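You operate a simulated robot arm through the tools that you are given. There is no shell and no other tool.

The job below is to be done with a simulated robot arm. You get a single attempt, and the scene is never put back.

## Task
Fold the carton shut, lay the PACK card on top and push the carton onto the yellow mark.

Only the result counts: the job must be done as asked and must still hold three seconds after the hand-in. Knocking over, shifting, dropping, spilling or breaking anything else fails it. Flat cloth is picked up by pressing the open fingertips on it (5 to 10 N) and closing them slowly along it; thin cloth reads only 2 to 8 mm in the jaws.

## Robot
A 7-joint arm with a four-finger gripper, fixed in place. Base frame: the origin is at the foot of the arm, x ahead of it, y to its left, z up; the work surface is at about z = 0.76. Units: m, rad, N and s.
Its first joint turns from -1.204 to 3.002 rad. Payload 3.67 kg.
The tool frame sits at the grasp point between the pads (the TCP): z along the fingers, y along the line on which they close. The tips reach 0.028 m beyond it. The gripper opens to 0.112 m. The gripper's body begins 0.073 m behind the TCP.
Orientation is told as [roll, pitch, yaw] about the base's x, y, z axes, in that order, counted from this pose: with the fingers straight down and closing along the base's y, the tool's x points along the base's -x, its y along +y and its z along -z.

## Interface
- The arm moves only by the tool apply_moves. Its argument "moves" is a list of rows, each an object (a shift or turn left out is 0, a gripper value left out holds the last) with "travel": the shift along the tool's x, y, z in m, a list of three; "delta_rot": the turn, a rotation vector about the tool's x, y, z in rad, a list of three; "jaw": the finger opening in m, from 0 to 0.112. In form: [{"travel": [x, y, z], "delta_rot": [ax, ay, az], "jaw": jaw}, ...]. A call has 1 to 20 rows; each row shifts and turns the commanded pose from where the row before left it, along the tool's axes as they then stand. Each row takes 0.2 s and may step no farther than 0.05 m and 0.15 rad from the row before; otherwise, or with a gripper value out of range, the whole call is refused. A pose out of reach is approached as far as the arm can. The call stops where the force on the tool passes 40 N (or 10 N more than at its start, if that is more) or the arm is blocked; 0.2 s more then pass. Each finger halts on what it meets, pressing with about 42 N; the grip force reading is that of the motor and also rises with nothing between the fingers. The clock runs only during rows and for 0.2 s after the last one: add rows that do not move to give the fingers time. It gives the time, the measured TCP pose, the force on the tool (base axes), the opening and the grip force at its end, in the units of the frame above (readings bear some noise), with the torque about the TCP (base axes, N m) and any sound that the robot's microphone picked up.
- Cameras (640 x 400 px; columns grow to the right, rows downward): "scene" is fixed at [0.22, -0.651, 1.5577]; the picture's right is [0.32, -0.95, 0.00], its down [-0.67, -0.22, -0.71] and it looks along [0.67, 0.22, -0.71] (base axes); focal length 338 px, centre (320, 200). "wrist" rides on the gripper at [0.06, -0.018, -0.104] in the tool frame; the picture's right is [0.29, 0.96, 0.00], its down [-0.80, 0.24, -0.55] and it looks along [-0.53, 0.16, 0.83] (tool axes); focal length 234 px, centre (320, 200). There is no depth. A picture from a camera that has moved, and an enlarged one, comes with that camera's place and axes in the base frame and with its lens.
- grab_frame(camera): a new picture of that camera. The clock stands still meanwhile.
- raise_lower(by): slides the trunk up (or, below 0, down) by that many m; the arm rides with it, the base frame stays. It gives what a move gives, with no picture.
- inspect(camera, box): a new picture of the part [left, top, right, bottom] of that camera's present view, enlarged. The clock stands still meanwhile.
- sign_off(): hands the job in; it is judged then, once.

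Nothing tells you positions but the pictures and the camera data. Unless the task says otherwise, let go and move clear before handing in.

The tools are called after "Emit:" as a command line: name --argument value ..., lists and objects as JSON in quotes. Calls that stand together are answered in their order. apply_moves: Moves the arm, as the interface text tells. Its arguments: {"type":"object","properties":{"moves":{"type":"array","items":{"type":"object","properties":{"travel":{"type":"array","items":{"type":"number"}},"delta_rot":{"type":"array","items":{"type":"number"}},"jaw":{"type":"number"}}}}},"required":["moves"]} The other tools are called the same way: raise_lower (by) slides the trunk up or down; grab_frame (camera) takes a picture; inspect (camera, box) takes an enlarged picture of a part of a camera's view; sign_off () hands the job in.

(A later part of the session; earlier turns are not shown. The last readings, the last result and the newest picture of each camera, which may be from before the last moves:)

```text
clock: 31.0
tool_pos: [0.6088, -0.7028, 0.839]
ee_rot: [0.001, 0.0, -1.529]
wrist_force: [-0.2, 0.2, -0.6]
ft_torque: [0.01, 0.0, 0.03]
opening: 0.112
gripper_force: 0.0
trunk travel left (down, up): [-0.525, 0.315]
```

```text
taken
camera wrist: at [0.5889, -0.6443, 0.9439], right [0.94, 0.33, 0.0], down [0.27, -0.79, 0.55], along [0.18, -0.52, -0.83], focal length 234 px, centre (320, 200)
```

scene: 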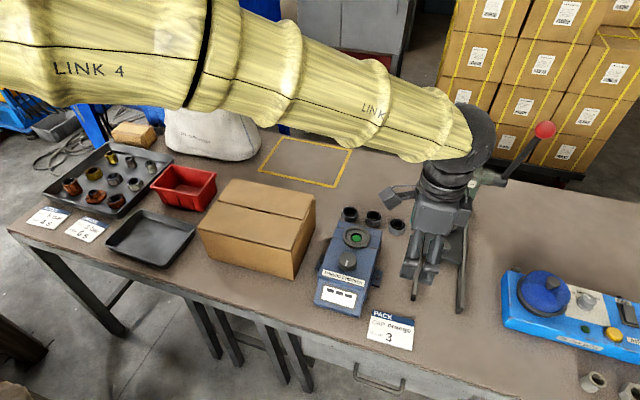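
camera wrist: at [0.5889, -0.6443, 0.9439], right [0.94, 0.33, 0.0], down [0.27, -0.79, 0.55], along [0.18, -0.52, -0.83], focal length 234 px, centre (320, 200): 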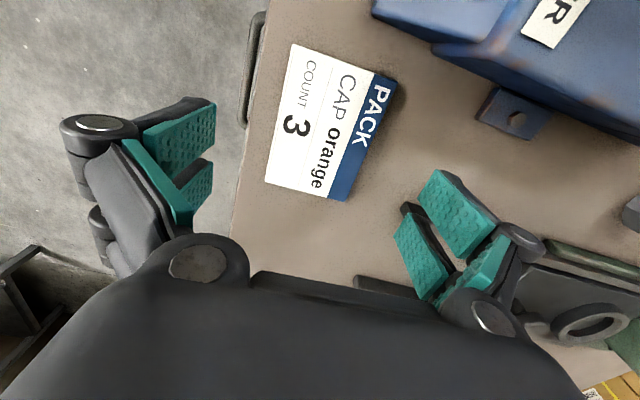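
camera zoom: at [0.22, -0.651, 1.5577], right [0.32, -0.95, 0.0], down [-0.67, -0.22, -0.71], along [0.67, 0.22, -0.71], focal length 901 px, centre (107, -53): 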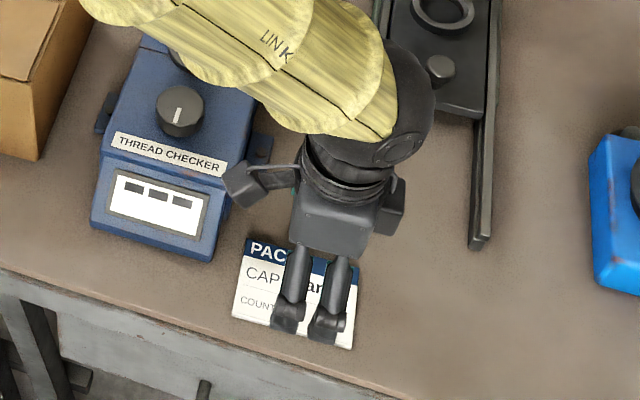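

The clearances look fine and the card is centred between the fingers to within 3 mm. I'll descend to just above the surface, then feel for the table in small steps.

Emit:
apply_moves --moves '[{"travel": [0.003, 0.003, 0.02]}, {"travel": [0, 0, 0.015]}, {"travel": [0, 0, 0.008]}, {"travel": [0, 0, 0.003]}, {}]'

Emit:
apply_moves --moves '[{"travel": [0, 0, 0.002]}, {"travel": [0, 0, 0.001]}, {}]'

Emit:
grab_frame --camera "wrist"

Emit:
inspect --camera "scene" --box '[320, 220, 480, 370]'

```text
clock: 32.2
tool_pos: [0.6135, -0.6995, 0.7932]
ee_rot: [0.001, 0.0, -1.528]
wrist_force: [0.5, 0.0, 0.0]
ft_torque: [0.0, -0.02, 0.0]
opening: 0.112
gripper_force: 0.1
trunk travel left (down, up): [-0.525, 0.315]
```

```text
clock: 33.0
tool_pos: [0.6121, -0.6977, 0.7909]
ee_rot: [0.0, 0.001, -1.529]
wrist_force: [-0.6, 0.1, -0.5]
ft_torque: [-0.01, 0.02, 0.02]
opening: 0.1122
gripper_force: 0.1
trunk travel left (down, up): [-0.525, 0.315]
```

```text
taken
camera wrist: at [0.5918, -0.6409, 0.8948], right [0.94, 0.33, 0.0], down [0.27, -0.79, 0.55], along [0.18, -0.52, -0.83], focal length 234 px, centre (320, 200)
```

wrist: 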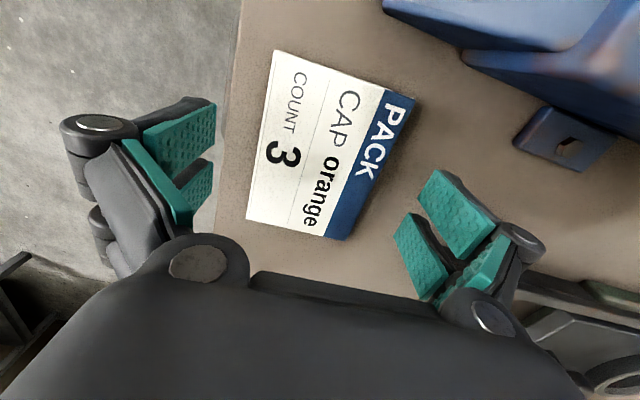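

```text
2.67 times, centred on (400, 295) of scene
camera zoom: at [0.22, -0.651, 1.5577], right [0.32, -0.95, 0.0], down [-0.67, -0.22, -0.71], along [0.67, 0.22, -0.71], focal length 901 px, centre (107, -53)
```

zoom: 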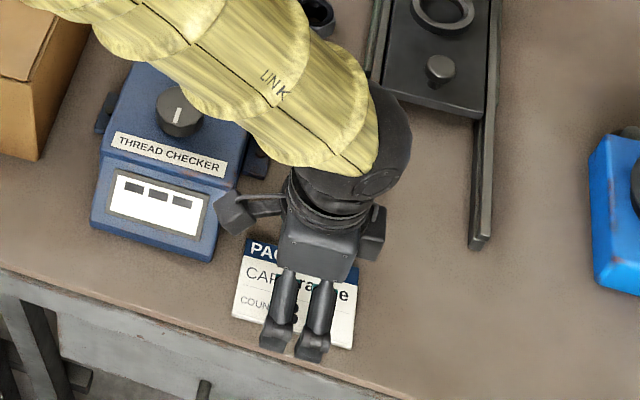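

The fingertips bracket the card evenly. I'll go down another 2–3 mm, watching for table contact.

Emit:
apply_moves --moves '[{"travel": [0, 0, 0.001]}, {"travel": [0, 0, 0.001]}, {}]'

```text
clock: 33.8
tool_pos: [0.6117, -0.6982, 0.7893]
ee_rot: [0.0, 0.001, -1.529]
wrist_force: [0.0, 0.0, -0.2]
ft_torque: [0.01, -0.02, 0.02]
opening: 0.1118
gripper_force: 0.1
trunk travel left (down, up): [-0.525, 0.315]
```

Emit:
apply_moves --moves '[{"travel": [0, 0, 0.001]}, {}]'

```text
clock: 34.4
tool_pos: [0.6138, -0.6981, 0.788]
ee_rot: [-0.001, 0.0, -1.527]
wrist_force: [0.8, -0.2, 0.0]
ft_torque: [0.03, 0.01, 0.0]
opening: 0.112
gripper_force: 0.0
trunk travel left (down, up): [-0.525, 0.315]
```

The tips are at the table surface with no load. I'll close slowly onto the card's long edges.

Emit:
apply_moves --moves '[{"jaw": 0.1}, {"jaw": 0.092}, {"jaw": 0.087}, {"jaw": 0.084}, {"jaw": 0.082}, {"jaw": 0.08}, {"jaw": 0.078}, {"jaw": 0.076}, {"jaw": 0.074}, {}]'

Emit:
grab_frame --camera "wrist"

Emit:
inspect --camera "scene" --box '[320, 220, 480, 370]'

```text
clock: 36.6
tool_pos: [0.6127, -0.6994, 0.7879]
ee_rot: [0.0, -0.001, -1.528]
wrist_force: [-0.4, -0.6, 0.8]
ft_torque: [-0.02, 0.06, 0.01]
opening: 0.0743
gripper_force: 0.6
trunk travel left (down, up): [-0.525, 0.315]
```

```text
taken
camera wrist: at [0.5916, -0.6411, 0.892], right [0.94, 0.33, 0.0], down [0.27, -0.79, 0.55], along [0.18, -0.52, -0.83], focal length 234 px, centre (320, 200)
```

wrist: 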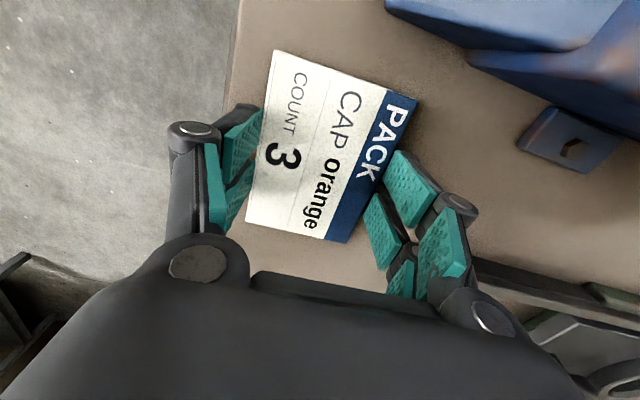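

```text
2.67 times, centred on (400, 295) of scene
camera zoom: at [0.22, -0.651, 1.5577], right [0.32, -0.95, 0.0], down [-0.67, -0.22, -0.71], along [0.67, 0.22, -0.71], focal length 901 px, centre (107, -53)
```

zoom: 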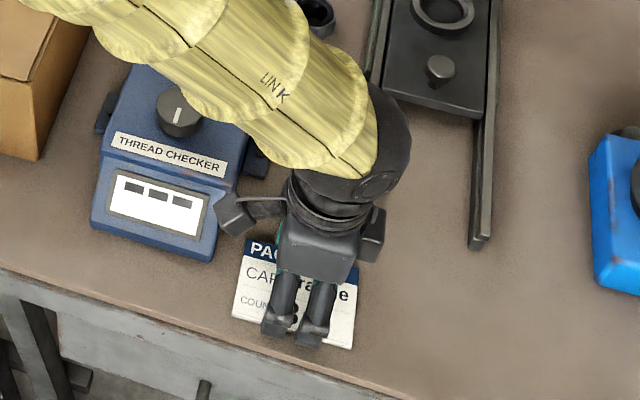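

The pads appear to be just at the card's edges, with the opening at 74 mm. I'll close a little more, slowly, and watch the grip reading.

Emit:
apply_moves --moves '[{"jaw": 0.073}, {"jaw": 0.072}, {"jaw": 0.071}, {"jaw": 0.07}, {}]'

Emit:
grab_frame --camera "wrist"

```text
clock: 37.8
tool_pos: [0.6126, -0.6988, 0.789]
ee_rot: [0.001, -0.002, -1.527]
wrist_force: [0.0, -1.9, 7.6]
ft_torque: [-0.01, 0.0, 0.01]
opening: 0.0712
gripper_force: 1.3
trunk travel left (down, up): [-0.525, 0.315]
```

```text
taken
camera wrist: at [0.5914, -0.6407, 0.8927], right [0.94, 0.33, 0.0], down [0.27, -0.79, 0.56], along [0.18, -0.52, -0.83], focal length 234 px, centre (320, 200)
```

wrist: 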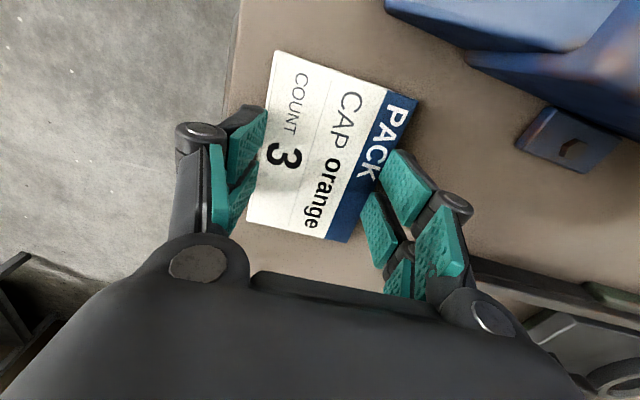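

An upward push of 7.6 N with a weak grip reading shows the tips have ridden onto the card's top edges, so it's thinner than I thought. I'll lift slightly, reopen, and go down to firm table contact before closing again.

Emit:
apply_moves --moves '[{"travel": [0, 0, -0.006]}, {"jaw": 0.09}, {"travel": [0, 0, 0.003]}, {"travel": [0, 0, 0.003]}, {"travel": [0, 0, 0.001]}, {}]'

Emit:
grab_frame --camera "wrist"

```text
clock: 39.2
tool_pos: [0.6122, -0.6991, 0.7867]
ee_rot: [0.001, 0.0, -1.529]
wrist_force: [0.4, -0.1, 0.8]
ft_torque: [-0.02, 0.01, 0.01]
opening: 0.0899
gripper_force: 0.1
trunk travel left (down, up): [-0.525, 0.315]
```

```text
taken
camera wrist: at [0.5916, -0.6408, 0.891], right [0.94, 0.33, 0.0], down [0.27, -0.79, 0.55], along [0.18, -0.52, -0.83], focal length 234 px, centre (320, 200)
```

wrist: 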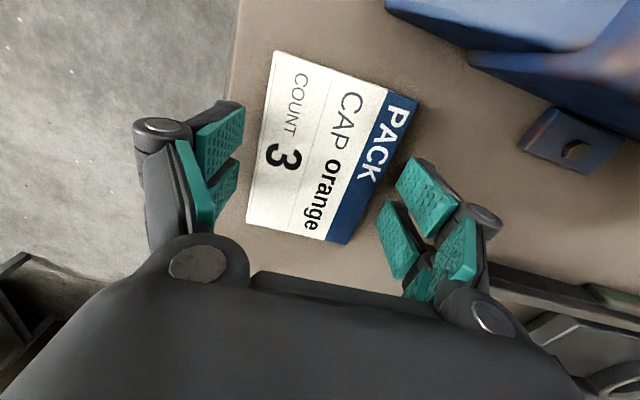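

Emit:
apply_moves --moves '[{"travel": [0, 0, 0.001]}, {"travel": [0, 0, 0.001]}, {}]'

```text
clock: 40.0
tool_pos: [0.6123, -0.6999, 0.7847]
ee_rot: [-0.001, 0.0, -1.529]
wrist_force: [-0.3, 1.0, 0.1]
ft_torque: [-0.01, 0.01, 0.03]
opening: 0.0899
gripper_force: 0.0
trunk travel left (down, up): [-0.525, 0.315]
```

Emit:
apply_moves --moves '[{"travel": [0, 0, 0.001]}, {"travel": [0, 0, 0.001]}, {}]'

Emit:
inspect --camera "scene" --box '[350, 270, 430, 350]'

```text
clock: 40.8
tool_pos: [0.6125, -0.6995, 0.7849]
ee_rot: [-0.001, 0.0, -1.529]
wrist_force: [-0.1, -0.7, 1.2]
ft_torque: [-0.01, 0.02, -0.02]
opening: 0.0898
gripper_force: 0.1
trunk travel left (down, up): [-0.525, 0.315]
```

```text
5.00 times, centred on (390, 310) of scene
camera zoom: at [0.22, -0.651, 1.5577], right [0.32, -0.95, 0.0], down [-0.67, -0.22, -0.71], along [0.67, 0.22, -0.71], focal length 1689 px, centre (-30, -350)
```

zoom: 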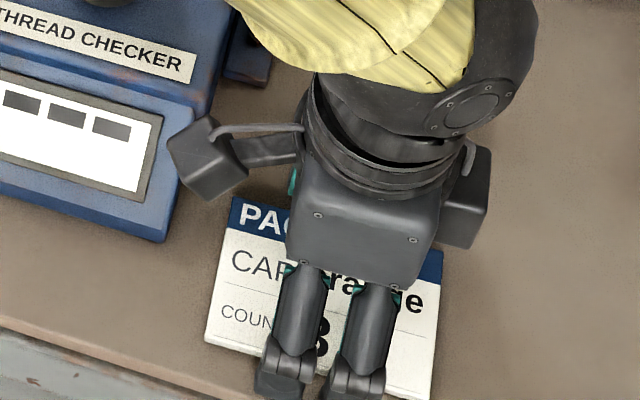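

Emit:
apply_moves --moves '[{"travel": [0, 0, 0.001]}, {}]'

```text
clock: 41.4
tool_pos: [0.613, -0.6985, 0.7827]
ee_rot: [0.0, 0.0, -1.529]
wrist_force: [0.0, 0.4, 0.1]
ft_torque: [0.02, 0.0, -0.01]
opening: 0.0897
gripper_force: 0.0
trunk travel left (down, up): [-0.525, 0.315]
```

There's still no table contact, so the tips probably sit higher when the jaw is open and drop as it closes. I'll close in small steps from this lower height and watch both force readings.

Emit:
apply_moves --moves '[{"jaw": 0.086}, {"jaw": 0.083}, {"jaw": 0.08}, {"jaw": 0.078}, {"jaw": 0.077}, {}]'

Emit:
inspect --camera "wrist" --box '[160, 30, 500, 280]'

```text
clock: 42.8
tool_pos: [0.6131, -0.7001, 0.7829]
ee_rot: [0.001, -0.001, -1.528]
wrist_force: [0.4, 0.0, -0.6]
ft_torque: [0.03, 0.01, 0.02]
opening: 0.0771
gripper_force: 0.0
trunk travel left (down, up): [-0.525, 0.315]
```

```text
1.60 times, centred on (330, 155) of wrist
camera zoom: at [0.5916, -0.6408, 0.886], right [0.94, 0.33, 0.0], down [0.27, -0.79, 0.55], along [0.18, -0.52, -0.83], focal length 375 px, centre (304, 272)
```

zoom: 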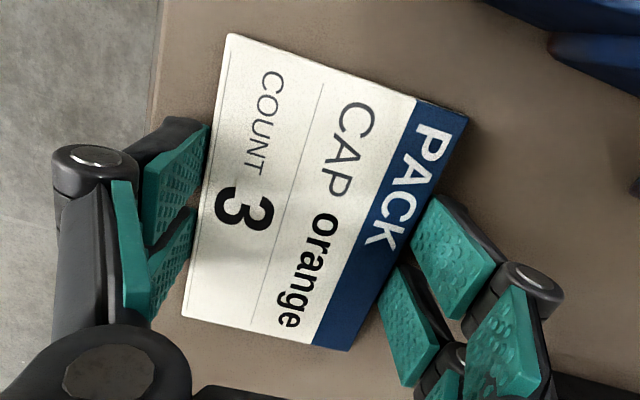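

Emit:
apply_moves --moves '[{"jaw": 0.0755}, {"jaw": 0.0745}, {"jaw": 0.0735}, {}]'

Emit:
inspect --camera "wrist" --box '[160, 30, 500, 280]'

```text
clock: 43.8
tool_pos: [0.6122, -0.6995, 0.7825]
ee_rot: [0.001, -0.002, -1.527]
wrist_force: [0.1, -0.1, 4.0]
ft_torque: [0.05, 0.16, 0.0]
opening: 0.0743
gripper_force: 8.9
trunk travel left (down, up): [-0.525, 0.315]
```

```text
1.60 times, centred on (330, 155) of wrist
camera zoom: at [0.5915, -0.6406, 0.8865], right [0.94, 0.33, 0.0], down [0.27, -0.79, 0.56], along [0.18, -0.52, -0.83], focal length 375 px, centre (304, 272)
```

zoom: 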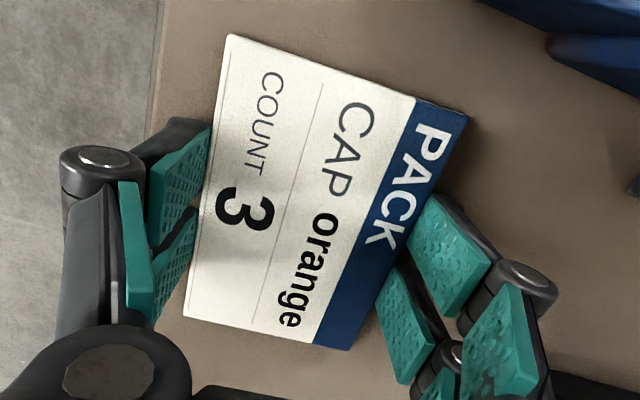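

The opening stopped at 74.3 mm against the 73.5 mm command, and the grip rose to 9 N, so the card's edges are caught. I'll tighten gradually.

Emit:
apply_moves --moves '[{"jaw": 0.0725}, {"jaw": 0.0715}, {}]'

Emit:
inspect --camera "wrist" --box '[160, 30, 500, 280]'

```text
clock: 44.6
tool_pos: [0.6126, -0.6989, 0.7825]
ee_rot: [-0.001, -0.002, -1.529]
wrist_force: [-0.7, -0.9, 6.4]
ft_torque: [0.06, 0.21, -0.02]
opening: 0.0742
gripper_force: 42.1
trunk travel left (down, up): [-0.525, 0.315]
```

```text
1.60 times, centred on (330, 155) of wrist
camera zoom: at [0.5913, -0.6406, 0.8866], right [0.94, 0.33, 0.0], down [0.27, -0.79, 0.56], along [0.18, -0.52, -0.83], focal length 375 px, centre (304, 272)
```

zoom: 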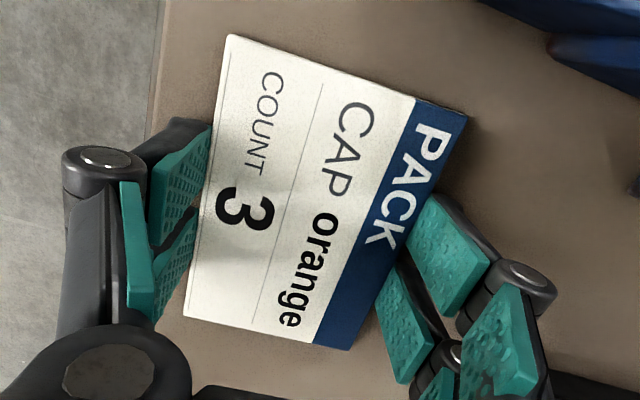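

The card is held firmly, with 42 N of grip at 74 mm. I'll lift slowly and confirm it comes along.

Emit:
apply_moves --moves '[{"travel": [0, 0, -0.005]}, {"travel": [0, 0, -0.01]}, {"travel": [0, 0, -0.02]}, {"travel": [0, 0, -0.03]}, {}]'

Emit:
inspect --camera "wrist" --box '[160, 30, 500, 280]'

Emit:
inspect --camera "scene" --box '[320, 220, 480, 370]'

```text
clock: 45.8
tool_pos: [0.6122, -0.6993, 0.8469]
ee_rot: [-0.002, 0.001, -1.529]
wrist_force: [-0.1, 0.4, -0.4]
ft_torque: [0.0, -0.03, 0.02]
opening: 0.0738
gripper_force: 41.8
trunk travel left (down, up): [-0.525, 0.315]
```

```text
1.60 times, centred on (330, 155) of wrist
camera zoom: at [0.5912, -0.6414, 0.9499], right [0.94, 0.33, 0.0], down [0.27, -0.79, 0.55], along [0.18, -0.52, -0.83], focal length 375 px, centre (304, 272)
```

zoom: 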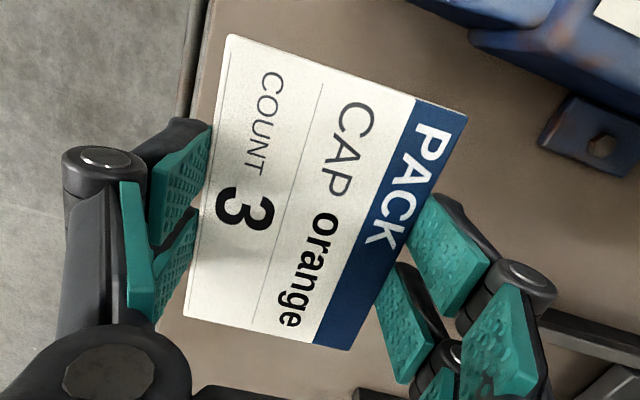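

```text
2.67 times, centred on (400, 295) of scene
camera zoom: at [0.22, -0.651, 1.5577], right [0.32, -0.95, 0.0], down [-0.67, -0.22, -0.71], along [0.67, 0.22, -0.71], focal length 901 px, centre (107, -53)
```

zoom: 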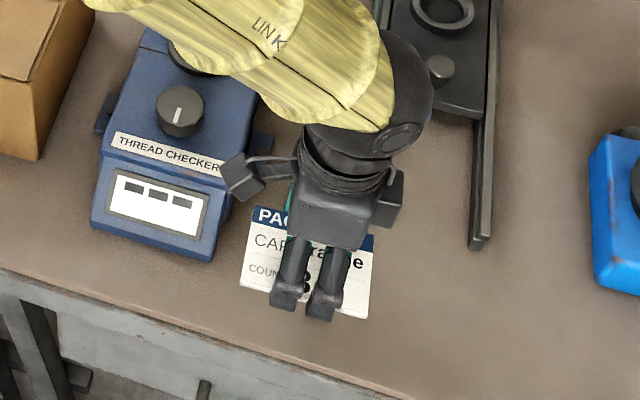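

The card came up level and secure. I'll rise well clear of everything and carry it over the middle of the carton lid, near (0.752, −0.306).

Emit:
apply_moves --moves '[{"travel": [0, 0, -0.04]}, {"travel": [0, 0, -0.05]}, {"travel": [0, 0, -0.05]}, {"travel": [0, 0, -0.04]}, {"travel": [0.0352, 0.0142, 0]}, {"travel": [0.0352, 0.0142, 0]}, {"travel": [0.0352, 0.0142, 0]}, {"travel": [0.0352, 0.0142, 0]}, {"travel": [0.0352, 0.0142, 0]}, {"travel": [0.0352, 0.0142, 0]}, {"travel": [0.0352, 0.0142, 0]}, {"travel": [0.0352, 0.0142, 0]}, {"travel": [0.0352, 0.0142, 0]}, {"travel": [0.0352, 0.0142, 0]}, {"travel": [0.0348, 0.0143, 0]}, {}]'

Emit:
grab_frame --camera "scene"

Emit:
grab_frame --camera "wrist"

```text
clock: 49.2
tool_pos: [0.7523, -0.3066, 1.0256]
ee_rot: [0.001, 0.0, -1.532]
wrist_force: [-0.6, -0.6, -0.2]
ft_torque: [0.04, -0.06, 0.02]
opening: 0.0741
gripper_force: 42.3
trunk travel left (down, up): [-0.525, 0.315]
```

```text
taken
```

scene: 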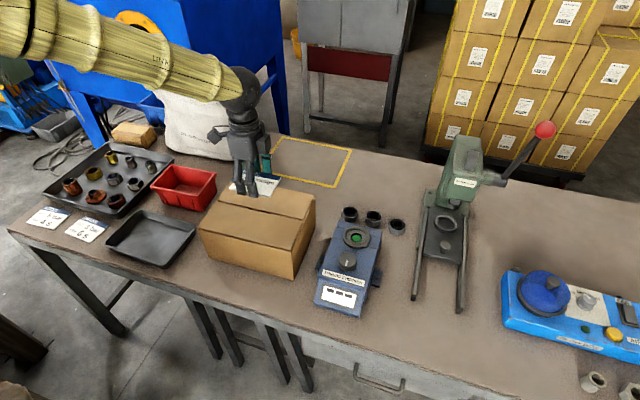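

```text
taken
camera wrist: at [0.7306, -0.2479, 1.1303], right [0.94, 0.33, 0.0], down [0.27, -0.79, 0.55], along [0.18, -0.52, -0.83], focal length 234 px, centre (320, 200)
```

wrist: 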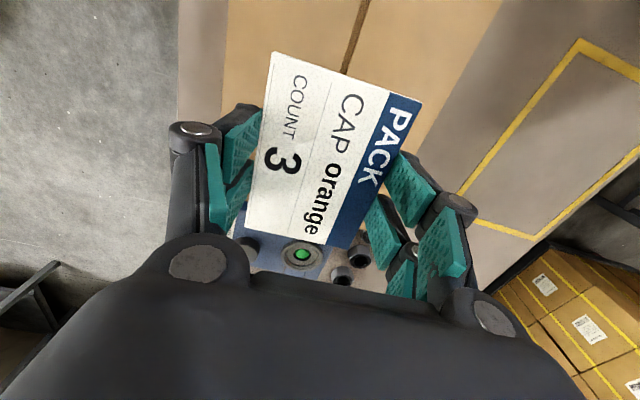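

The card is still level and over the lid. I'll lower to just above it, then feel for contact.

Emit:
apply_moves --moves '[{"travel": [0, 0, 0.04]}, {"travel": [0, 0, 0.035]}, {"travel": [0, 0, 0.015]}, {"travel": [0, 0, 0.003]}, {}]'

Emit:
inspect --camera "scene" --box '[180, 140, 340, 280]'

```text
clock: 50.4
tool_pos: [0.7535, -0.3056, 0.9344]
ee_rot: [0.0, 0.0, -1.528]
wrist_force: [0.0, 0.8, -0.1]
ft_torque: [-0.04, -0.02, -0.02]
opening: 0.074
gripper_force: 42.0
trunk travel left (down, up): [-0.525, 0.315]
```

```text
2.86 times, centred on (260, 210) of scene
camera zoom: at [0.22, -0.651, 1.5577], right [0.32, -0.95, 0.0], down [-0.67, -0.22, -0.71], along [0.67, 0.22, -0.71], focal length 965 px, centre (491, 171)
```

zoom: 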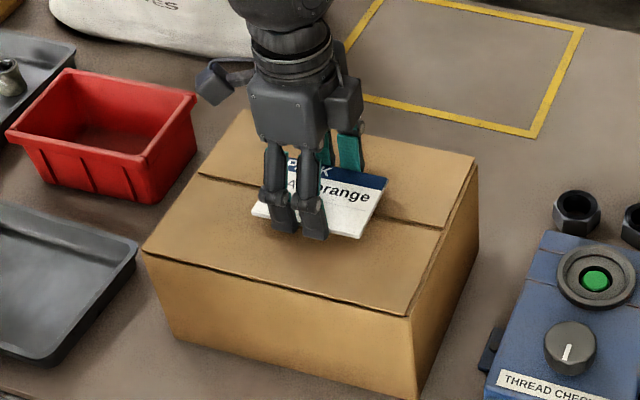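

Emit:
apply_moves --moves '[{"travel": [0, 0, 0.003]}, {"travel": [0, 0, 0.003]}, {"travel": [0, 0, 0.002]}, {}]'

```text
clock: 51.4
tool_pos: [0.7517, -0.3065, 0.9256]
ee_rot: [0.0, -0.003, -1.528]
wrist_force: [0.0, -0.9, -1.5]
ft_torque: [-0.02, -0.01, 0.0]
opening: 0.0743
gripper_force: 42.1
trunk travel left (down, up): [-0.525, 0.315]
```

Emit:
apply_moves --moves '[{"travel": [0, 0, 0.002]}, {"travel": [0, 0, 0.001]}, {}]'

Emit:
inspect --camera "scene" --box '[180, 140, 340, 280]'

```text
clock: 52.2
tool_pos: [0.752, -0.3062, 0.9218]
ee_rot: [-0.001, -0.001, -1.528]
wrist_force: [-0.5, -0.4, -0.2]
ft_torque: [0.03, 0.0, 0.03]
opening: 0.0741
gripper_force: 42.0
trunk travel left (down, up): [-0.525, 0.315]
```

```text
2.86 times, centred on (260, 210) of scene
camera zoom: at [0.22, -0.651, 1.5577], right [0.32, -0.95, 0.0], down [-0.67, -0.22, -0.71], along [0.67, 0.22, -0.71], focal length 965 px, centre (491, 171)
```

zoom: 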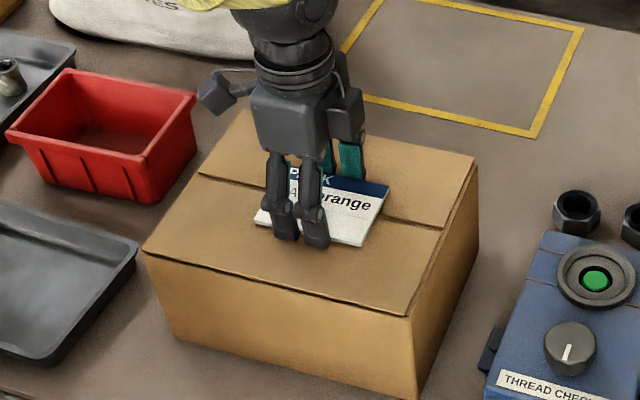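

Emit:
apply_moves --moves '[{"travel": [0, 0, 0.0015]}, {"travel": [0, 0, 0.0015]}, {}]'

```text
clock: 53.0
tool_pos: [0.7526, -0.3059, 0.9195]
ee_rot: [0.001, -0.002, -1.526]
wrist_force: [-0.9, -0.7, 5.6]
ft_torque: [0.0, 0.07, -0.01]
opening: 0.0743
gripper_force: 42.4
trunk travel left (down, up): [-0.525, 0.315]
```

I feel contact with the lid at 5.6 N. I'll open the jaw gently to leave the card lying there, then lift straight up.

Emit:
apply_moves --moves '[{"jaw": 0.076}, {"jaw": 0.08}, {"jaw": 0.088}, {"jaw": 0.096}, {}, {"travel": [0, 0, -0.02]}, {"travel": [0, 0, -0.05]}, {"travel": [0, 0, -0.05]}, {}]'

Emit:
inspect --camera "scene" --box '[180, 140, 340, 280]'

Emit:
grab_frame --camera "wrist"

```text
clock: 55.0
tool_pos: [0.7513, -0.3075, 1.0393]
ee_rot: [-0.001, 0.0, -1.529]
wrist_force: [0.3, -0.7, 0.3]
ft_torque: [0.01, -0.03, 0.04]
opening: 0.0958
gripper_force: 0.0
trunk travel left (down, up): [-0.525, 0.315]
```

```text
2.86 times, centred on (260, 210) of scene
camera zoom: at [0.22, -0.651, 1.5577], right [0.32, -0.95, 0.0], down [-0.67, -0.22, -0.71], along [0.67, 0.22, -0.71], focal length 965 px, centre (491, 171)
```

zoom: 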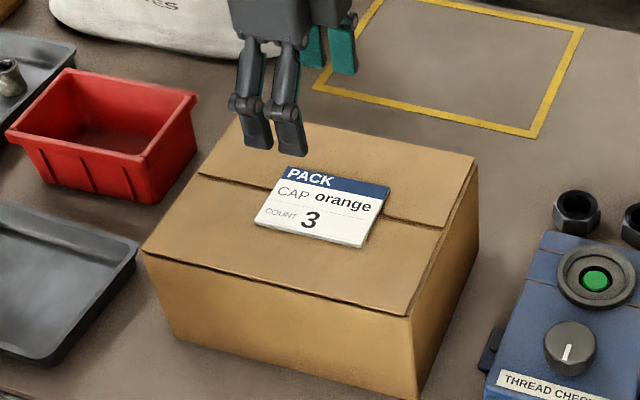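

```text
taken
camera wrist: at [0.7318, -0.248, 1.1437], right [0.94, 0.33, 0.0], down [0.27, -0.79, 0.55], along [0.18, -0.52, -0.83], focal length 234 px, centre (320, 200)
```

wrist: 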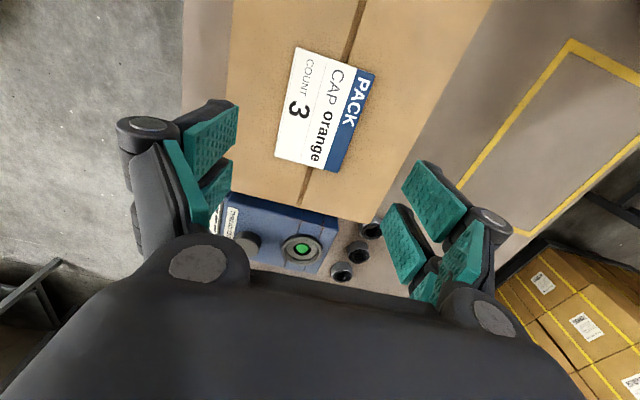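

The card lies flat and centred across the lid seam. Next is the push: I'll turn the gripper back so it closes along y, move to the robot side of the carton, and tilt the fingers 45° forward to gain reach.

Emit:
apply_moves --moves '[{"travel": [0, 0, -0.04], "jaw": 0.112}, {"delta_rot": [0, 0, -0.15]}, {"delta_rot": [0, 0, -0.15]}, {"delta_rot": [0, 0, -0.15]}, {"delta_rot": [0, 0, -0.15]}, {"delta_rot": [0, 0, -0.15]}, {"delta_rot": [0, 0, -0.15]}, {"delta_rot": [0, 0, -0.15]}, {"delta_rot": [0, 0, -0.15]}, {"delta_rot": [0, 0, -0.15]}, {"delta_rot": [0, 0, -0.15]}, {"delta_rot": [0, 0, -0.029]}, {"travel": [0.045, 0, 0]}, {"travel": [0.045, 0, 0]}, {"travel": [0.045, 0, 0]}, {"travel": [0.045, 0, 0]}, {"travel": [0.025, 0, 0]}, {}]'

Emit:
grab_frame --camera "scene"

```text
clock: 58.8
tool_pos: [0.547, -0.3082, 1.0795]
ee_rot: [0.002, 0.002, -0.002]
wrist_force: [-0.6, -1.0, -1.2]
ft_torque: [0.04, 0.05, -0.04]
opening: 0.1122
gripper_force: 0.0
trunk travel left (down, up): [-0.525, 0.315]
```

```text
taken
```

scene: 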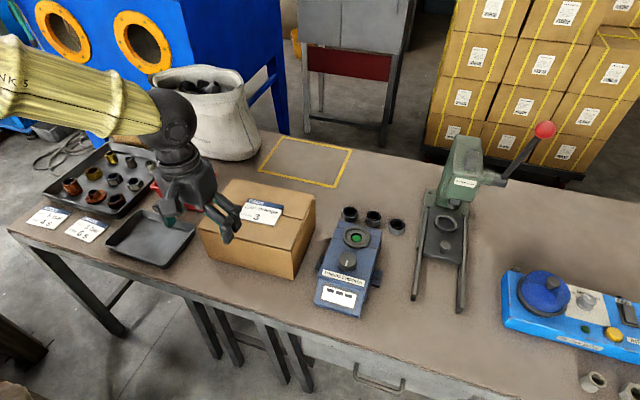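

I'm clear of the carton on the robot side. Now I'll pitch the fingers 45° forward while still high up.

Emit:
apply_moves --moves '[{"delta_rot": [0, -0.1309, 0]}, {"delta_rot": [0, -0.1309, 0]}, {"delta_rot": [0, -0.1309, 0]}, {"delta_rot": [0, -0.1309, 0]}, {"delta_rot": [0, -0.1309, 0]}, {"delta_rot": [0, -0.1309, 0]}, {}]'

Emit:
grab_frame --camera "wrist"

Emit:
inspect --camera "scene" --box '[100, 80, 340, 290]'

```text
clock: 60.4
tool_pos: [0.5621, -0.3268, 1.0606]
ee_rot: [0.136, -0.779, -0.113]
wrist_force: [-0.2, -0.5, 0.9]
ft_torque: [0.04, 0.05, 0.02]
opening: 0.112
gripper_force: 0.1
out of reach, approached as far as the arm can: row 3, 4, 6
trunk travel left (down, up): [-0.525, 0.315]
```

```text
taken
camera wrist: at [0.4451, -0.3464, 1.0902], right [-0.19, 0.98, -0.11], down [0.18, 0.14, 0.97], along [0.97, 0.16, -0.2], focal length 234 px, centre (320, 200)
```

wrist: 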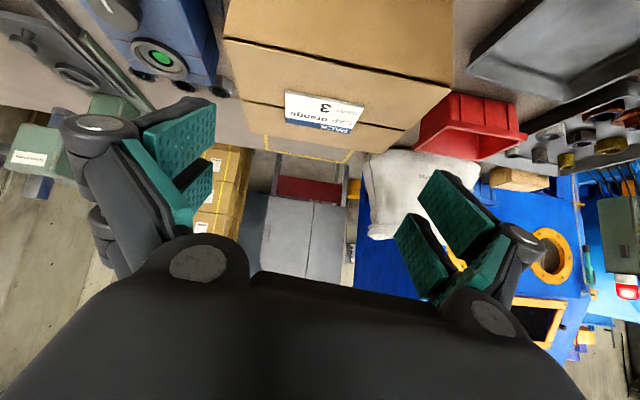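

```text
1.90 times, centred on (220, 185) of scene
camera zoom: at [0.22, -0.651, 1.5577], right [0.32, -0.95, 0.0], down [-0.67, -0.22, -0.71], along [0.67, 0.22, -0.71], focal length 644 px, centre (510, 229)
```

zoom: 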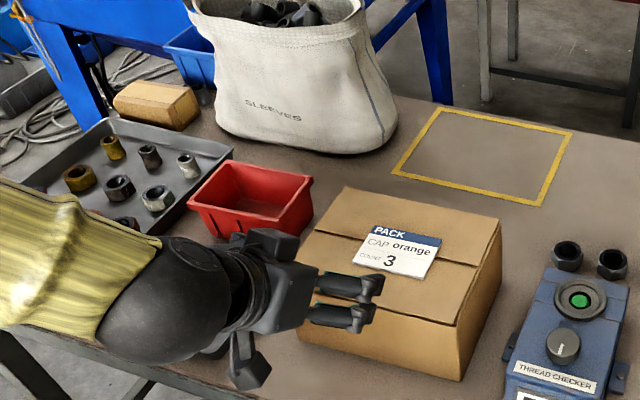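

The wrist reached a joint limit at this close-in pose, so it only got near 45° with some twist. I'll back the pitch off to about 30° and check that the pose comes out clean.

Emit:
apply_moves --moves '[{"delta_rot": [0, 0.1309, 0]}, {"delta_rot": [0, 0.1309, 0]}, {}]'

```text
clock: 61.2
tool_pos: [0.5611, -0.3281, 1.0589]
ee_rot: [0.099, -0.516, -0.069]
wrist_force: [0.4, 0.5, 0.6]
ft_torque: [-0.05, -0.02, -0.01]
opening: 0.112
gripper_force: 0.1
trunk travel left (down, up): [-0.525, 0.315]
```

The clamped pose left a small roll and yaw error. I'll go back to a gentler 15° pitch and then correct the residuals from the reading.

Emit:
apply_moves --moves '[{"delta_rot": [0, 0.128, 0]}, {"delta_rot": [0, 0.128, 0]}, {"delta_rot": [0.065, 0, -0.06], "travel": [0, 0.02, 0]}, {}]'

```text
clock: 62.2
tool_pos: [0.5619, -0.3102, 1.0587]
ee_rot: [0.006, -0.26, 0.015]
wrist_force: [0.1, 0.1, -0.2]
ft_torque: [0.0, -0.05, -0.01]
opening: 0.1124
gripper_force: 0.1
trunk travel left (down, up): [-0.525, 0.315]
```

The pose is clean now at 15° pitch. I'll trim the small yaw and lower the open fingers to mid-height in front of the carton's near face.

Emit:
apply_moves --moves '[{"travel": [0, 0.004, 0], "delta_rot": [0.01, 0, 0.0144]}, {"travel": [0.0116, 0, 0.0435]}, {"travel": [0.0116, 0, 0.0435]}, {"travel": [0.0116, 0, 0.0435]}, {"travel": [0.0116, 0, 0.0435]}, {"travel": [0.0116, 0, 0.0435]}, {}]'

Emit:
inspect --camera "scene" --box '[140, 110, 340, 290]'

Emit:
grab_frame --camera "wrist"

```text
clock: 63.8
tool_pos: [0.5665, -0.3132, 0.8451]
ee_rot: [-0.089, -0.267, 0.046]
wrist_force: [0.5, 1.1, 0.8]
ft_torque: [-0.02, 0.0, -0.01]
opening: 0.1118
gripper_force: 0.0
trunk travel left (down, up): [-0.525, 0.315]
```

```text
2.22 times, centred on (240, 200) of scene
camera zoom: at [0.22, -0.651, 1.5577], right [0.32, -0.95, 0.0], down [-0.67, -0.22, -0.71], along [0.67, 0.22, -0.71], focal length 751 px, centre (498, 200)
```

zoom: 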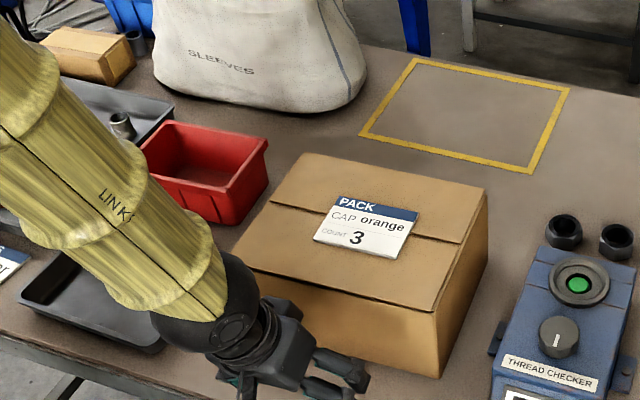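

```text
taken
camera wrist: at [0.4803, -0.3273, 0.9306], right [-0.3, 0.94, -0.16], down [0.61, 0.32, 0.72], along [0.73, 0.12, -0.67], focal length 234 px, centre (320, 200)
```

wrist: 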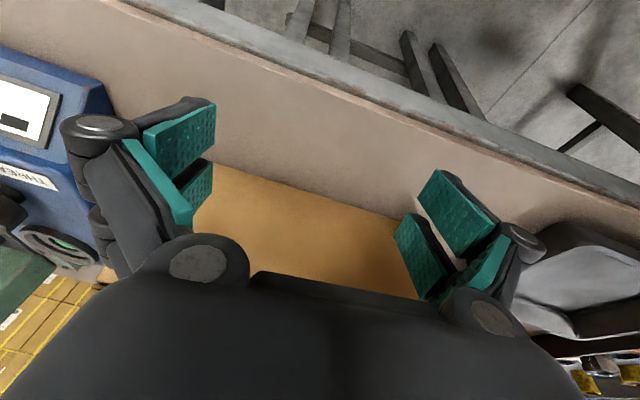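

The reading shows some roll and yaw deviation. I'll wait a moment to see whether the arm is still settling.

Emit:
apply_moves --moves '[{}, {}, {}]'

Emit:
grab_frame --camera "scene"

```text
clock: 64.6
tool_pos: [0.5654, -0.3143, 0.8447]
ee_rot: [-0.09, -0.266, 0.047]
wrist_force: [0.2, 0.1, -0.1]
ft_torque: [0.01, 0.03, 0.01]
opening: 0.112
gripper_force: 0.0
trunk travel left (down, up): [-0.525, 0.315]
```

```text
taken
```

scene: 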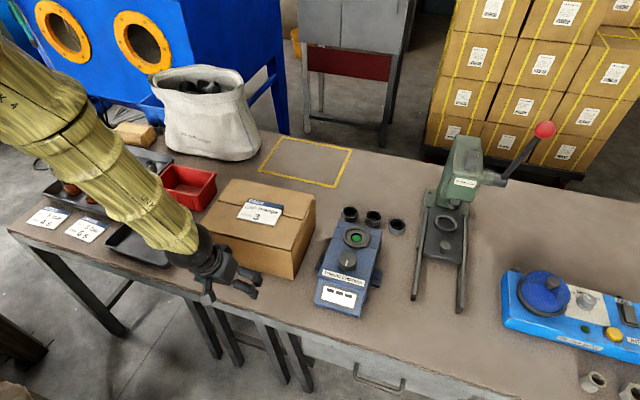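

The forearm is steeply inclined here, right at a wrist limit. Lowering the trunk while raising the arm relative to it should relax that. First I'll go back up by the same path.

Emit:
apply_moves --moves '[{"travel": [-0.0116, 0, -0.0435]}, {"travel": [-0.0116, 0, -0.0435]}, {"travel": [-0.0116, 0, -0.0435]}, {"travel": [-0.0116, 0, -0.0435]}, {"travel": [-0.0116, 0, -0.0435]}, {}]'

Emit:
grab_frame --camera "scene"

```text
clock: 66.0
tool_pos: [0.5637, -0.3018, 1.0591]
ee_rot: [0.016, -0.266, 0.001]
wrist_force: [0.1, 0.5, 0.3]
ft_torque: [-0.04, 0.01, -0.01]
opening: 0.1121
gripper_force: 0.0
trunk travel left (down, up): [-0.525, 0.315]
```

```text
taken
```

scene: 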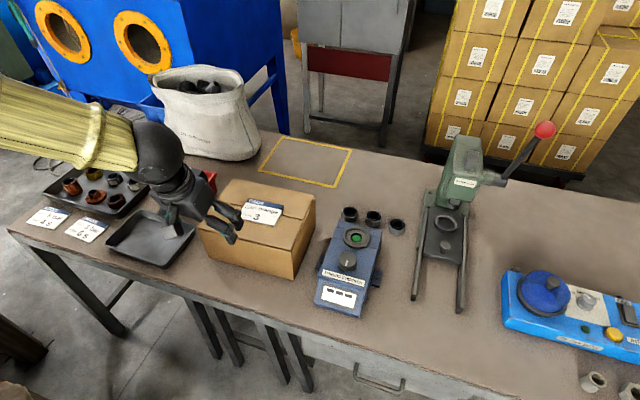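

At this height the forearm is nearly horizontal and the pose is clean. I'll lower the trunk in two stages, keeping this arm shape, and check clearances between them.

Emit:
raise_lower --by -0.1

Emit:
grab_frame --camera "scene"

```text
clock: 67.3
tool_pos: [0.5619, -0.3033, 0.9597]
ee_rot: [0.014, -0.264, 0.0]
wrist_force: [-0.4, -0.2, 0.5]
ft_torque: [-0.02, 0.0, 0.02]
opening: 0.1117
gripper_force: 0.1
trunk travel left (down, up): [-0.425, 0.415]
```

```text
taken
```

scene: 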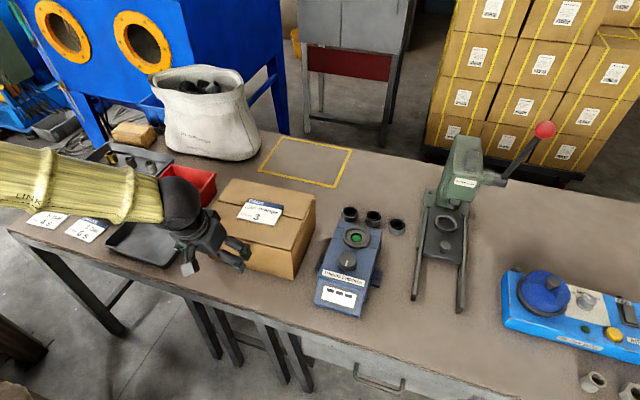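

There's ample clearance under the forearm. I'll lower the trunk the rest of the way to bring the fingertips to mid-face height.

Emit:
raise_lower --by -0.12

Emit:
grab_frame --camera "scene"

Emit:
grab_frame --camera "wrist"

```text
clock: 68.8
tool_pos: [0.563, -0.3014, 0.8405]
ee_rot: [0.014, -0.265, 0.002]
wrist_force: [0.9, 0.9, 0.4]
ft_torque: [-0.02, -0.01, 0.0]
opening: 0.1115
gripper_force: 0.0
trunk travel left (down, up): [-0.305, 0.535]
```

```text
taken
```

scene: 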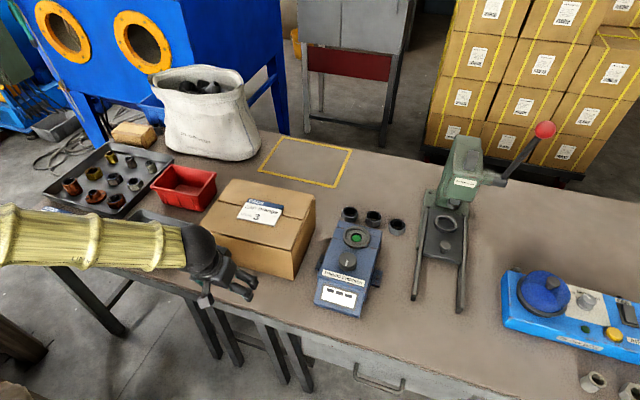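

```text
taken
camera wrist: at [0.4773, -0.3226, 0.9242], right [-0.28, 0.96, -0.06], down [0.62, 0.23, 0.75], along [0.73, 0.17, -0.66], focal length 234 px, centre (320, 200)
```

wrist: 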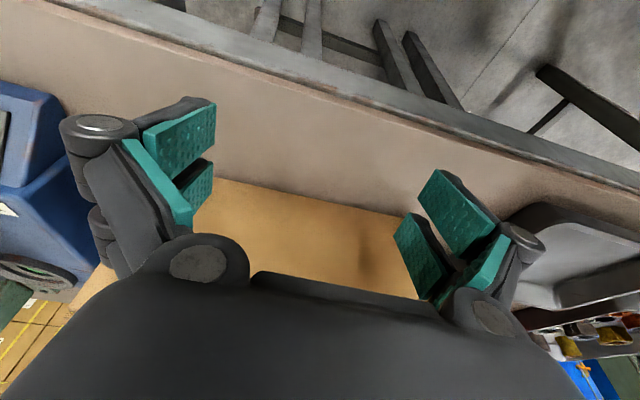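

The arm is clean now at (0.563, −0.301, 0.84) with the jaw wide, facing the near side of the carton. I'll approach the face gently.

Emit:
apply_moves --moves '[{"travel": [-0.0242, 0, 0.0065]}, {"travel": [-0.0242, 0, 0.0065]}, {"travel": [-0.0097, 0, 0.0026]}, {"travel": [-0.0097, 0, 0.0026]}, {}]'

Emit:
inspect --camera "scene" --box '[160, 150, 340, 310]'

```text
clock: 70.0
tool_pos: [0.6345, -0.2923, 0.8495]
ee_rot: [-0.086, -0.267, 0.047]
wrist_force: [-3.8, 1.9, 0.9]
ft_torque: [0.03, 0.03, 0.3]
opening: 0.112
gripper_force: 0.2
trunk travel left (down, up): [-0.305, 0.535]
```

```text
2.50 times, centred on (250, 230) of scene
camera zoom: at [0.22, -0.651, 1.5577], right [0.32, -0.95, 0.0], down [-0.67, -0.22, -0.71], along [0.67, 0.22, -0.71], focal length 845 px, centre (495, 125)
```

zoom: 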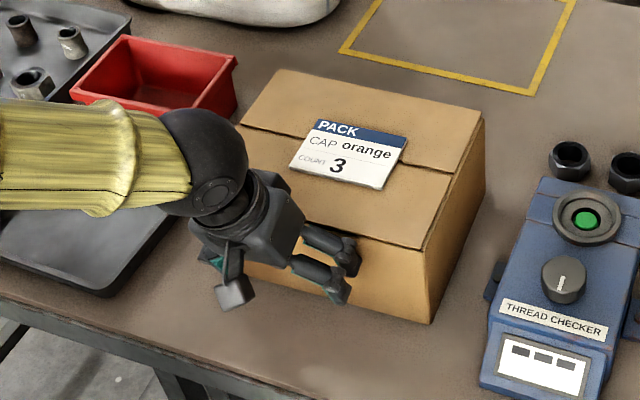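

The arm is just touching the carton, but its pose has drifted by about 0.1 rad, so it's near a joint limit again. I'll back off and raise the trunk so I can rehearse the whole push in free air above the carton, with the same joint shapes, and find a posture that tracks cleanly.

Emit:
apply_moves --moves '[{"travel": [0.0242, 0, -0.0065]}, {"travel": [0.0242, 0, -0.0065]}, {}]'

Emit:
raise_lower --by 0.22

Emit:
inspect --camera "scene" --box '[160, 130, 340, 290]'

```text
clock: 70.8
tool_pos: [0.5841, -0.2961, 0.846]
ee_rot: [-0.07, -0.263, 0.038]
wrist_force: [-0.6, -0.4, -0.5]
ft_torque: [-0.02, 0.0, -0.02]
opening: 0.1121
gripper_force: 0.1
trunk travel left (down, up): [-0.305, 0.535]
```

```text
clock: 73.2
tool_pos: [0.5846, -0.2953, 1.0659]
ee_rot: [-0.071, -0.264, 0.038]
wrist_force: [-0.1, 0.7, 0.2]
ft_torque: [0.01, -0.03, -0.02]
opening: 0.1118
gripper_force: 0.1
trunk travel left (down, up): [-0.525, 0.315]
```

```text
2.50 times, centred on (250, 210) of scene
camera zoom: at [0.22, -0.651, 1.5577], right [0.32, -0.95, 0.0], down [-0.67, -0.22, -0.71], along [0.67, 0.22, -0.71], focal length 845 px, centre (495, 175)
```

zoom: 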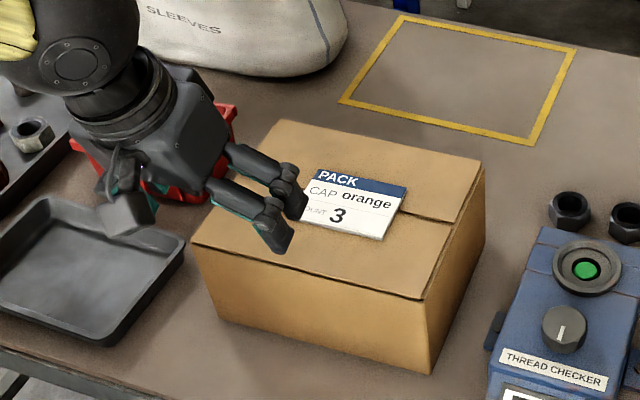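

The carton and card are undisturbed. Now I'll rehearse in free air by moving forward and watching the pose tracking.

Emit:
apply_moves --moves '[{"travel": [-0.0387, 0, 0.0105]}, {"travel": [-0.0387, 0, 0.0105]}, {"travel": [-0.0387, 0, 0.0105]}, {}]'

Emit:
apply_moves --moves '[{"travel": [-0.0387, 0, 0.0105]}, {"travel": [-0.0387, 0, 0.0105]}, {"travel": [-0.0387, 0, 0.0105]}, {}]'

```text
clock: 74.2
tool_pos: [0.7051, -0.2894, 1.0707]
ee_rot: [-0.089, -0.266, 0.048]
wrist_force: [-0.8, -0.4, 0.6]
ft_torque: [-0.03, 0.0, 0.03]
opening: 0.1121
gripper_force: 0.1
trunk travel left (down, up): [-0.525, 0.315]
```

```text
clock: 75.2
tool_pos: [0.8253, -0.2877, 1.0712]
ee_rot: [-0.09, -0.265, 0.048]
wrist_force: [0.1, -0.2, -0.9]
ft_torque: [-0.02, -0.02, 0.0]
opening: 0.112
gripper_force: 0.0
trunk travel left (down, up): [-0.525, 0.315]
```

The position tracks well but there's a constant twist offset of about (−0.09, 0, 0.048). I'll command the opposite rotation to see whether it can be trimmed out.

Emit:
apply_moves --moves '[{"delta_rot": [-0.088, 0, 0.044]}, {}, {}]'

```text
clock: 76.0
tool_pos: [0.8258, -0.2904, 1.0693]
ee_rot: [0.014, -0.266, 0.0]
wrist_force: [0.0, -1.8, 0.3]
ft_torque: [0.01, 0.03, 0.02]
opening: 0.1118
gripper_force: 0.0
trunk travel left (down, up): [-0.525, 0.315]
```

It trims out cleanly, so this region is fine. I'll rehearse the far part next: pitch to 45° here, then extend toward x ≈ 1.04.

Emit:
apply_moves --moves '[{"delta_rot": [0, -0.13, 0]}, {"delta_rot": [0, -0.13, 0]}, {"delta_rot": [0, -0.13, 0]}, {"delta_rot": [0, -0.13, 0]}, {}]'

Emit:
apply_moves --moves '[{"travel": [-0.0283, 0, 0.0283]}, {"travel": [-0.0283, 0, 0.0283]}, {"travel": [-0.0283, 0, 0.0283]}, {}]'

Emit:
apply_moves --moves '[{"travel": [-0.0283, 0, 0.0283]}, {"travel": [-0.0283, 0, 0.0283]}, {"travel": [-0.0141, 0, 0.0141]}, {}]'

Emit:
grab_frame --camera "scene"

```text
clock: 77.2
tool_pos: [0.8244, -0.2878, 1.068]
ee_rot: [0.016, -0.789, -0.007]
wrist_force: [-0.5, 1.6, 0.5]
ft_torque: [0.0, -0.01, 0.02]
opening: 0.112
gripper_force: 0.1
trunk travel left (down, up): [-0.525, 0.315]
```

```text
clock: 78.2
tool_pos: [0.9446, -0.2884, 1.0698]
ee_rot: [0.018, -0.788, -0.007]
wrist_force: [0.3, -0.5, 0.2]
ft_torque: [0.0, 0.0, 0.02]
opening: 0.1121
gripper_force: 0.1
trunk travel left (down, up): [-0.525, 0.315]
```

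```text
clock: 79.2
tool_pos: [1.0457, -0.2872, 1.0685]
ee_rot: [0.017, -0.787, -0.009]
wrist_force: [0.3, 1.0, -0.2]
ft_torque: [0.02, 0.01, 0.0]
opening: 0.1123
gripper_force: 0.1
trunk travel left (down, up): [-0.525, 0.315]
```

```text
taken
```

scene: 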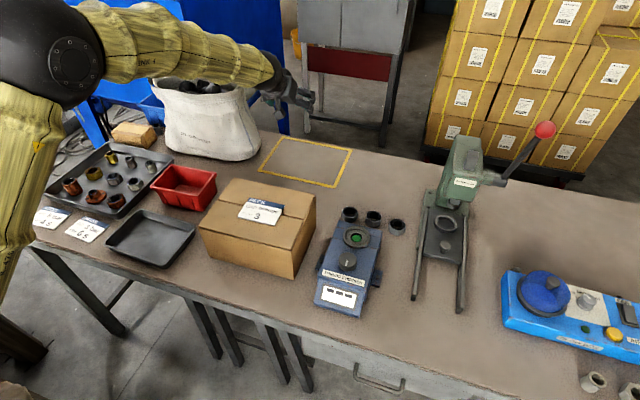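

The far pose tracks perfectly: x = 1.046 at 45° is reachable in this arm shape. I'll rehearse backwards toward the carton's start position at 45° to see how near it stays clean.

Emit:
apply_moves --moves '[{"travel": [0.0283, 0, -0.0283]}, {"travel": [0.0283, 0, -0.0283]}, {"travel": [0.0283, 0, -0.0283]}, {"travel": [0.0283, 0, -0.0283]}, {"travel": [0.0283, 0, -0.0283]}, {"travel": [0.0283, 0, -0.0283]}, {}]'

Emit:
apply_moves --moves '[{"travel": [0.0283, 0, -0.0283]}, {"travel": [0.0283, 0, -0.0283]}, {}]'

Emit:
apply_moves --moves '[{"travel": [0.0283, 0, -0.0283]}, {"travel": [0.0283, 0, -0.0283]}, {}]'

```text
clock: 80.8
tool_pos: [0.8051, -0.2881, 1.0673]
ee_rot: [0.017, -0.787, -0.007]
wrist_force: [0.0, 0.1, -0.4]
ft_torque: [-0.02, 0.0, 0.02]
opening: 0.112
gripper_force: 0.0
trunk travel left (down, up): [-0.525, 0.315]
```

```text
clock: 81.6
tool_pos: [0.7252, -0.2888, 1.0674]
ee_rot: [0.017, -0.787, -0.008]
wrist_force: [-0.8, -0.4, -0.1]
ft_torque: [0.03, -0.01, -0.01]
opening: 0.112
gripper_force: 0.1
trunk travel left (down, up): [-0.525, 0.315]
```

```text
clock: 82.4
tool_pos: [0.662, -0.2966, 1.0741]
ee_rot: [-0.011, -0.835, 0.002]
wrist_force: [0.2, -1.1, 0.2]
ft_torque: [0.04, -0.04, 0.08]
opening: 0.1121
gripper_force: 0.1
out of reach, approached as far as the arm can: row 2
trunk travel left (down, up): [-0.525, 0.315]
```

At 45° it is clean down to about x 0.69. A steady pitch of about 26° should work for the whole stroke, so I'll test that at the near end.

Emit:
apply_moves --moves '[{"delta_rot": [0, 0.128, 0]}, {"delta_rot": [0, 0.128, 0]}, {"delta_rot": [0, 0.129, 0]}, {}]'

Emit:
apply_moves --moves '[{"travel": [0.027, 0.006, -0.0131]}, {"travel": [0.027, 0, -0.0131]}, {}]'

```text
clock: 83.4
tool_pos: [0.648, -0.2969, 1.0727]
ee_rot: [0.132, -0.472, -0.071]
wrist_force: [0.6, 0.5, -0.5]
ft_torque: [-0.08, 0.02, -0.05]
opening: 0.112
gripper_force: 0.1
out of reach, approached as far as the arm can: row 1
trunk travel left (down, up): [-0.525, 0.315]
```

```text
clock: 84.2
tool_pos: [0.5876, -0.2929, 1.0571]
ee_rot: [0.127, -0.448, -0.068]
wrist_force: [0.4, 0.6, 0.3]
ft_torque: [0.03, -0.02, 0.02]
opening: 0.112
gripper_force: 0.0
trunk travel left (down, up): [-0.525, 0.315]
```

Emit:
apply_moves --moves '[{"delta_rot": [0.0976, 0, -0.0613]}, {}, {}]'

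```text
clock: 85.0
tool_pos: [0.5928, -0.2964, 1.0552]
ee_rot: [0.0, -0.453, 0.001]
wrist_force: [0.3, 0.5, 0.3]
ft_torque: [0.01, -0.02, -0.04]
opening: 0.1121
gripper_force: 0.1
out of reach, approached as far as the arm can: row 1
trunk travel left (down, up): [-0.525, 0.315]
```

The pose is clean at the near end too: (0.593, −0.296), pitch −0.453, no twist. I'll rehearse forward from here at this pitch to be sure it stays clean through to the far end.

Emit:
apply_moves --moves '[{"travel": [-0.027, 0, 0.0131]}, {"travel": [-0.027, 0, 0.0131]}, {}]'

Emit:
apply_moves --moves '[{"travel": [-0.036, 0, 0.0175]}, {"travel": [-0.036, 0, 0.0175]}, {"travel": [-0.036, 0, 0.0175]}, {}]'

Emit:
apply_moves --moves '[{"travel": [-0.036, 0, 0.0175]}, {"travel": [-0.036, 0, 0.0175]}, {"travel": [-0.036, 0, 0.0175]}, {"travel": [-0.036, 0, 0.0175]}, {"travel": [-0.036, 0, 0.0175]}, {"travel": [-0.036, 0, 0.0175]}, {"travel": [-0.036, 0, 0.0175]}, {}]'

```text
clock: 85.8
tool_pos: [0.6527, -0.2971, 1.0679]
ee_rot: [0.005, -0.477, -0.001]
wrist_force: [-0.7, -0.1, 0.3]
ft_torque: [-0.01, -0.03, 0.0]
opening: 0.1118
gripper_force: 0.0
trunk travel left (down, up): [-0.525, 0.315]
```

```text
clock: 87.0
tool_pos: [0.7722, -0.3197, 1.0704]
ee_rot: [0.021, -0.476, -0.039]
wrist_force: [-0.1, 0.2, -0.5]
ft_torque: [0.02, 0.02, 0.04]
opening: 0.1125
gripper_force: 0.0
trunk travel left (down, up): [-0.525, 0.315]
stopped in row 4: the arm was blocked; the commanded pose is now the measured one
```

```text
clock: 88.8
tool_pos: [1.0514, -0.3246, 1.079]
ee_rot: [0.016, -0.478, -0.035]
wrist_force: [0.3, -0.2, -0.8]
ft_torque: [-0.01, -0.04, 0.0]
opening: 0.1118
gripper_force: 0.0
trunk travel left (down, up): [-0.525, 0.315]
```

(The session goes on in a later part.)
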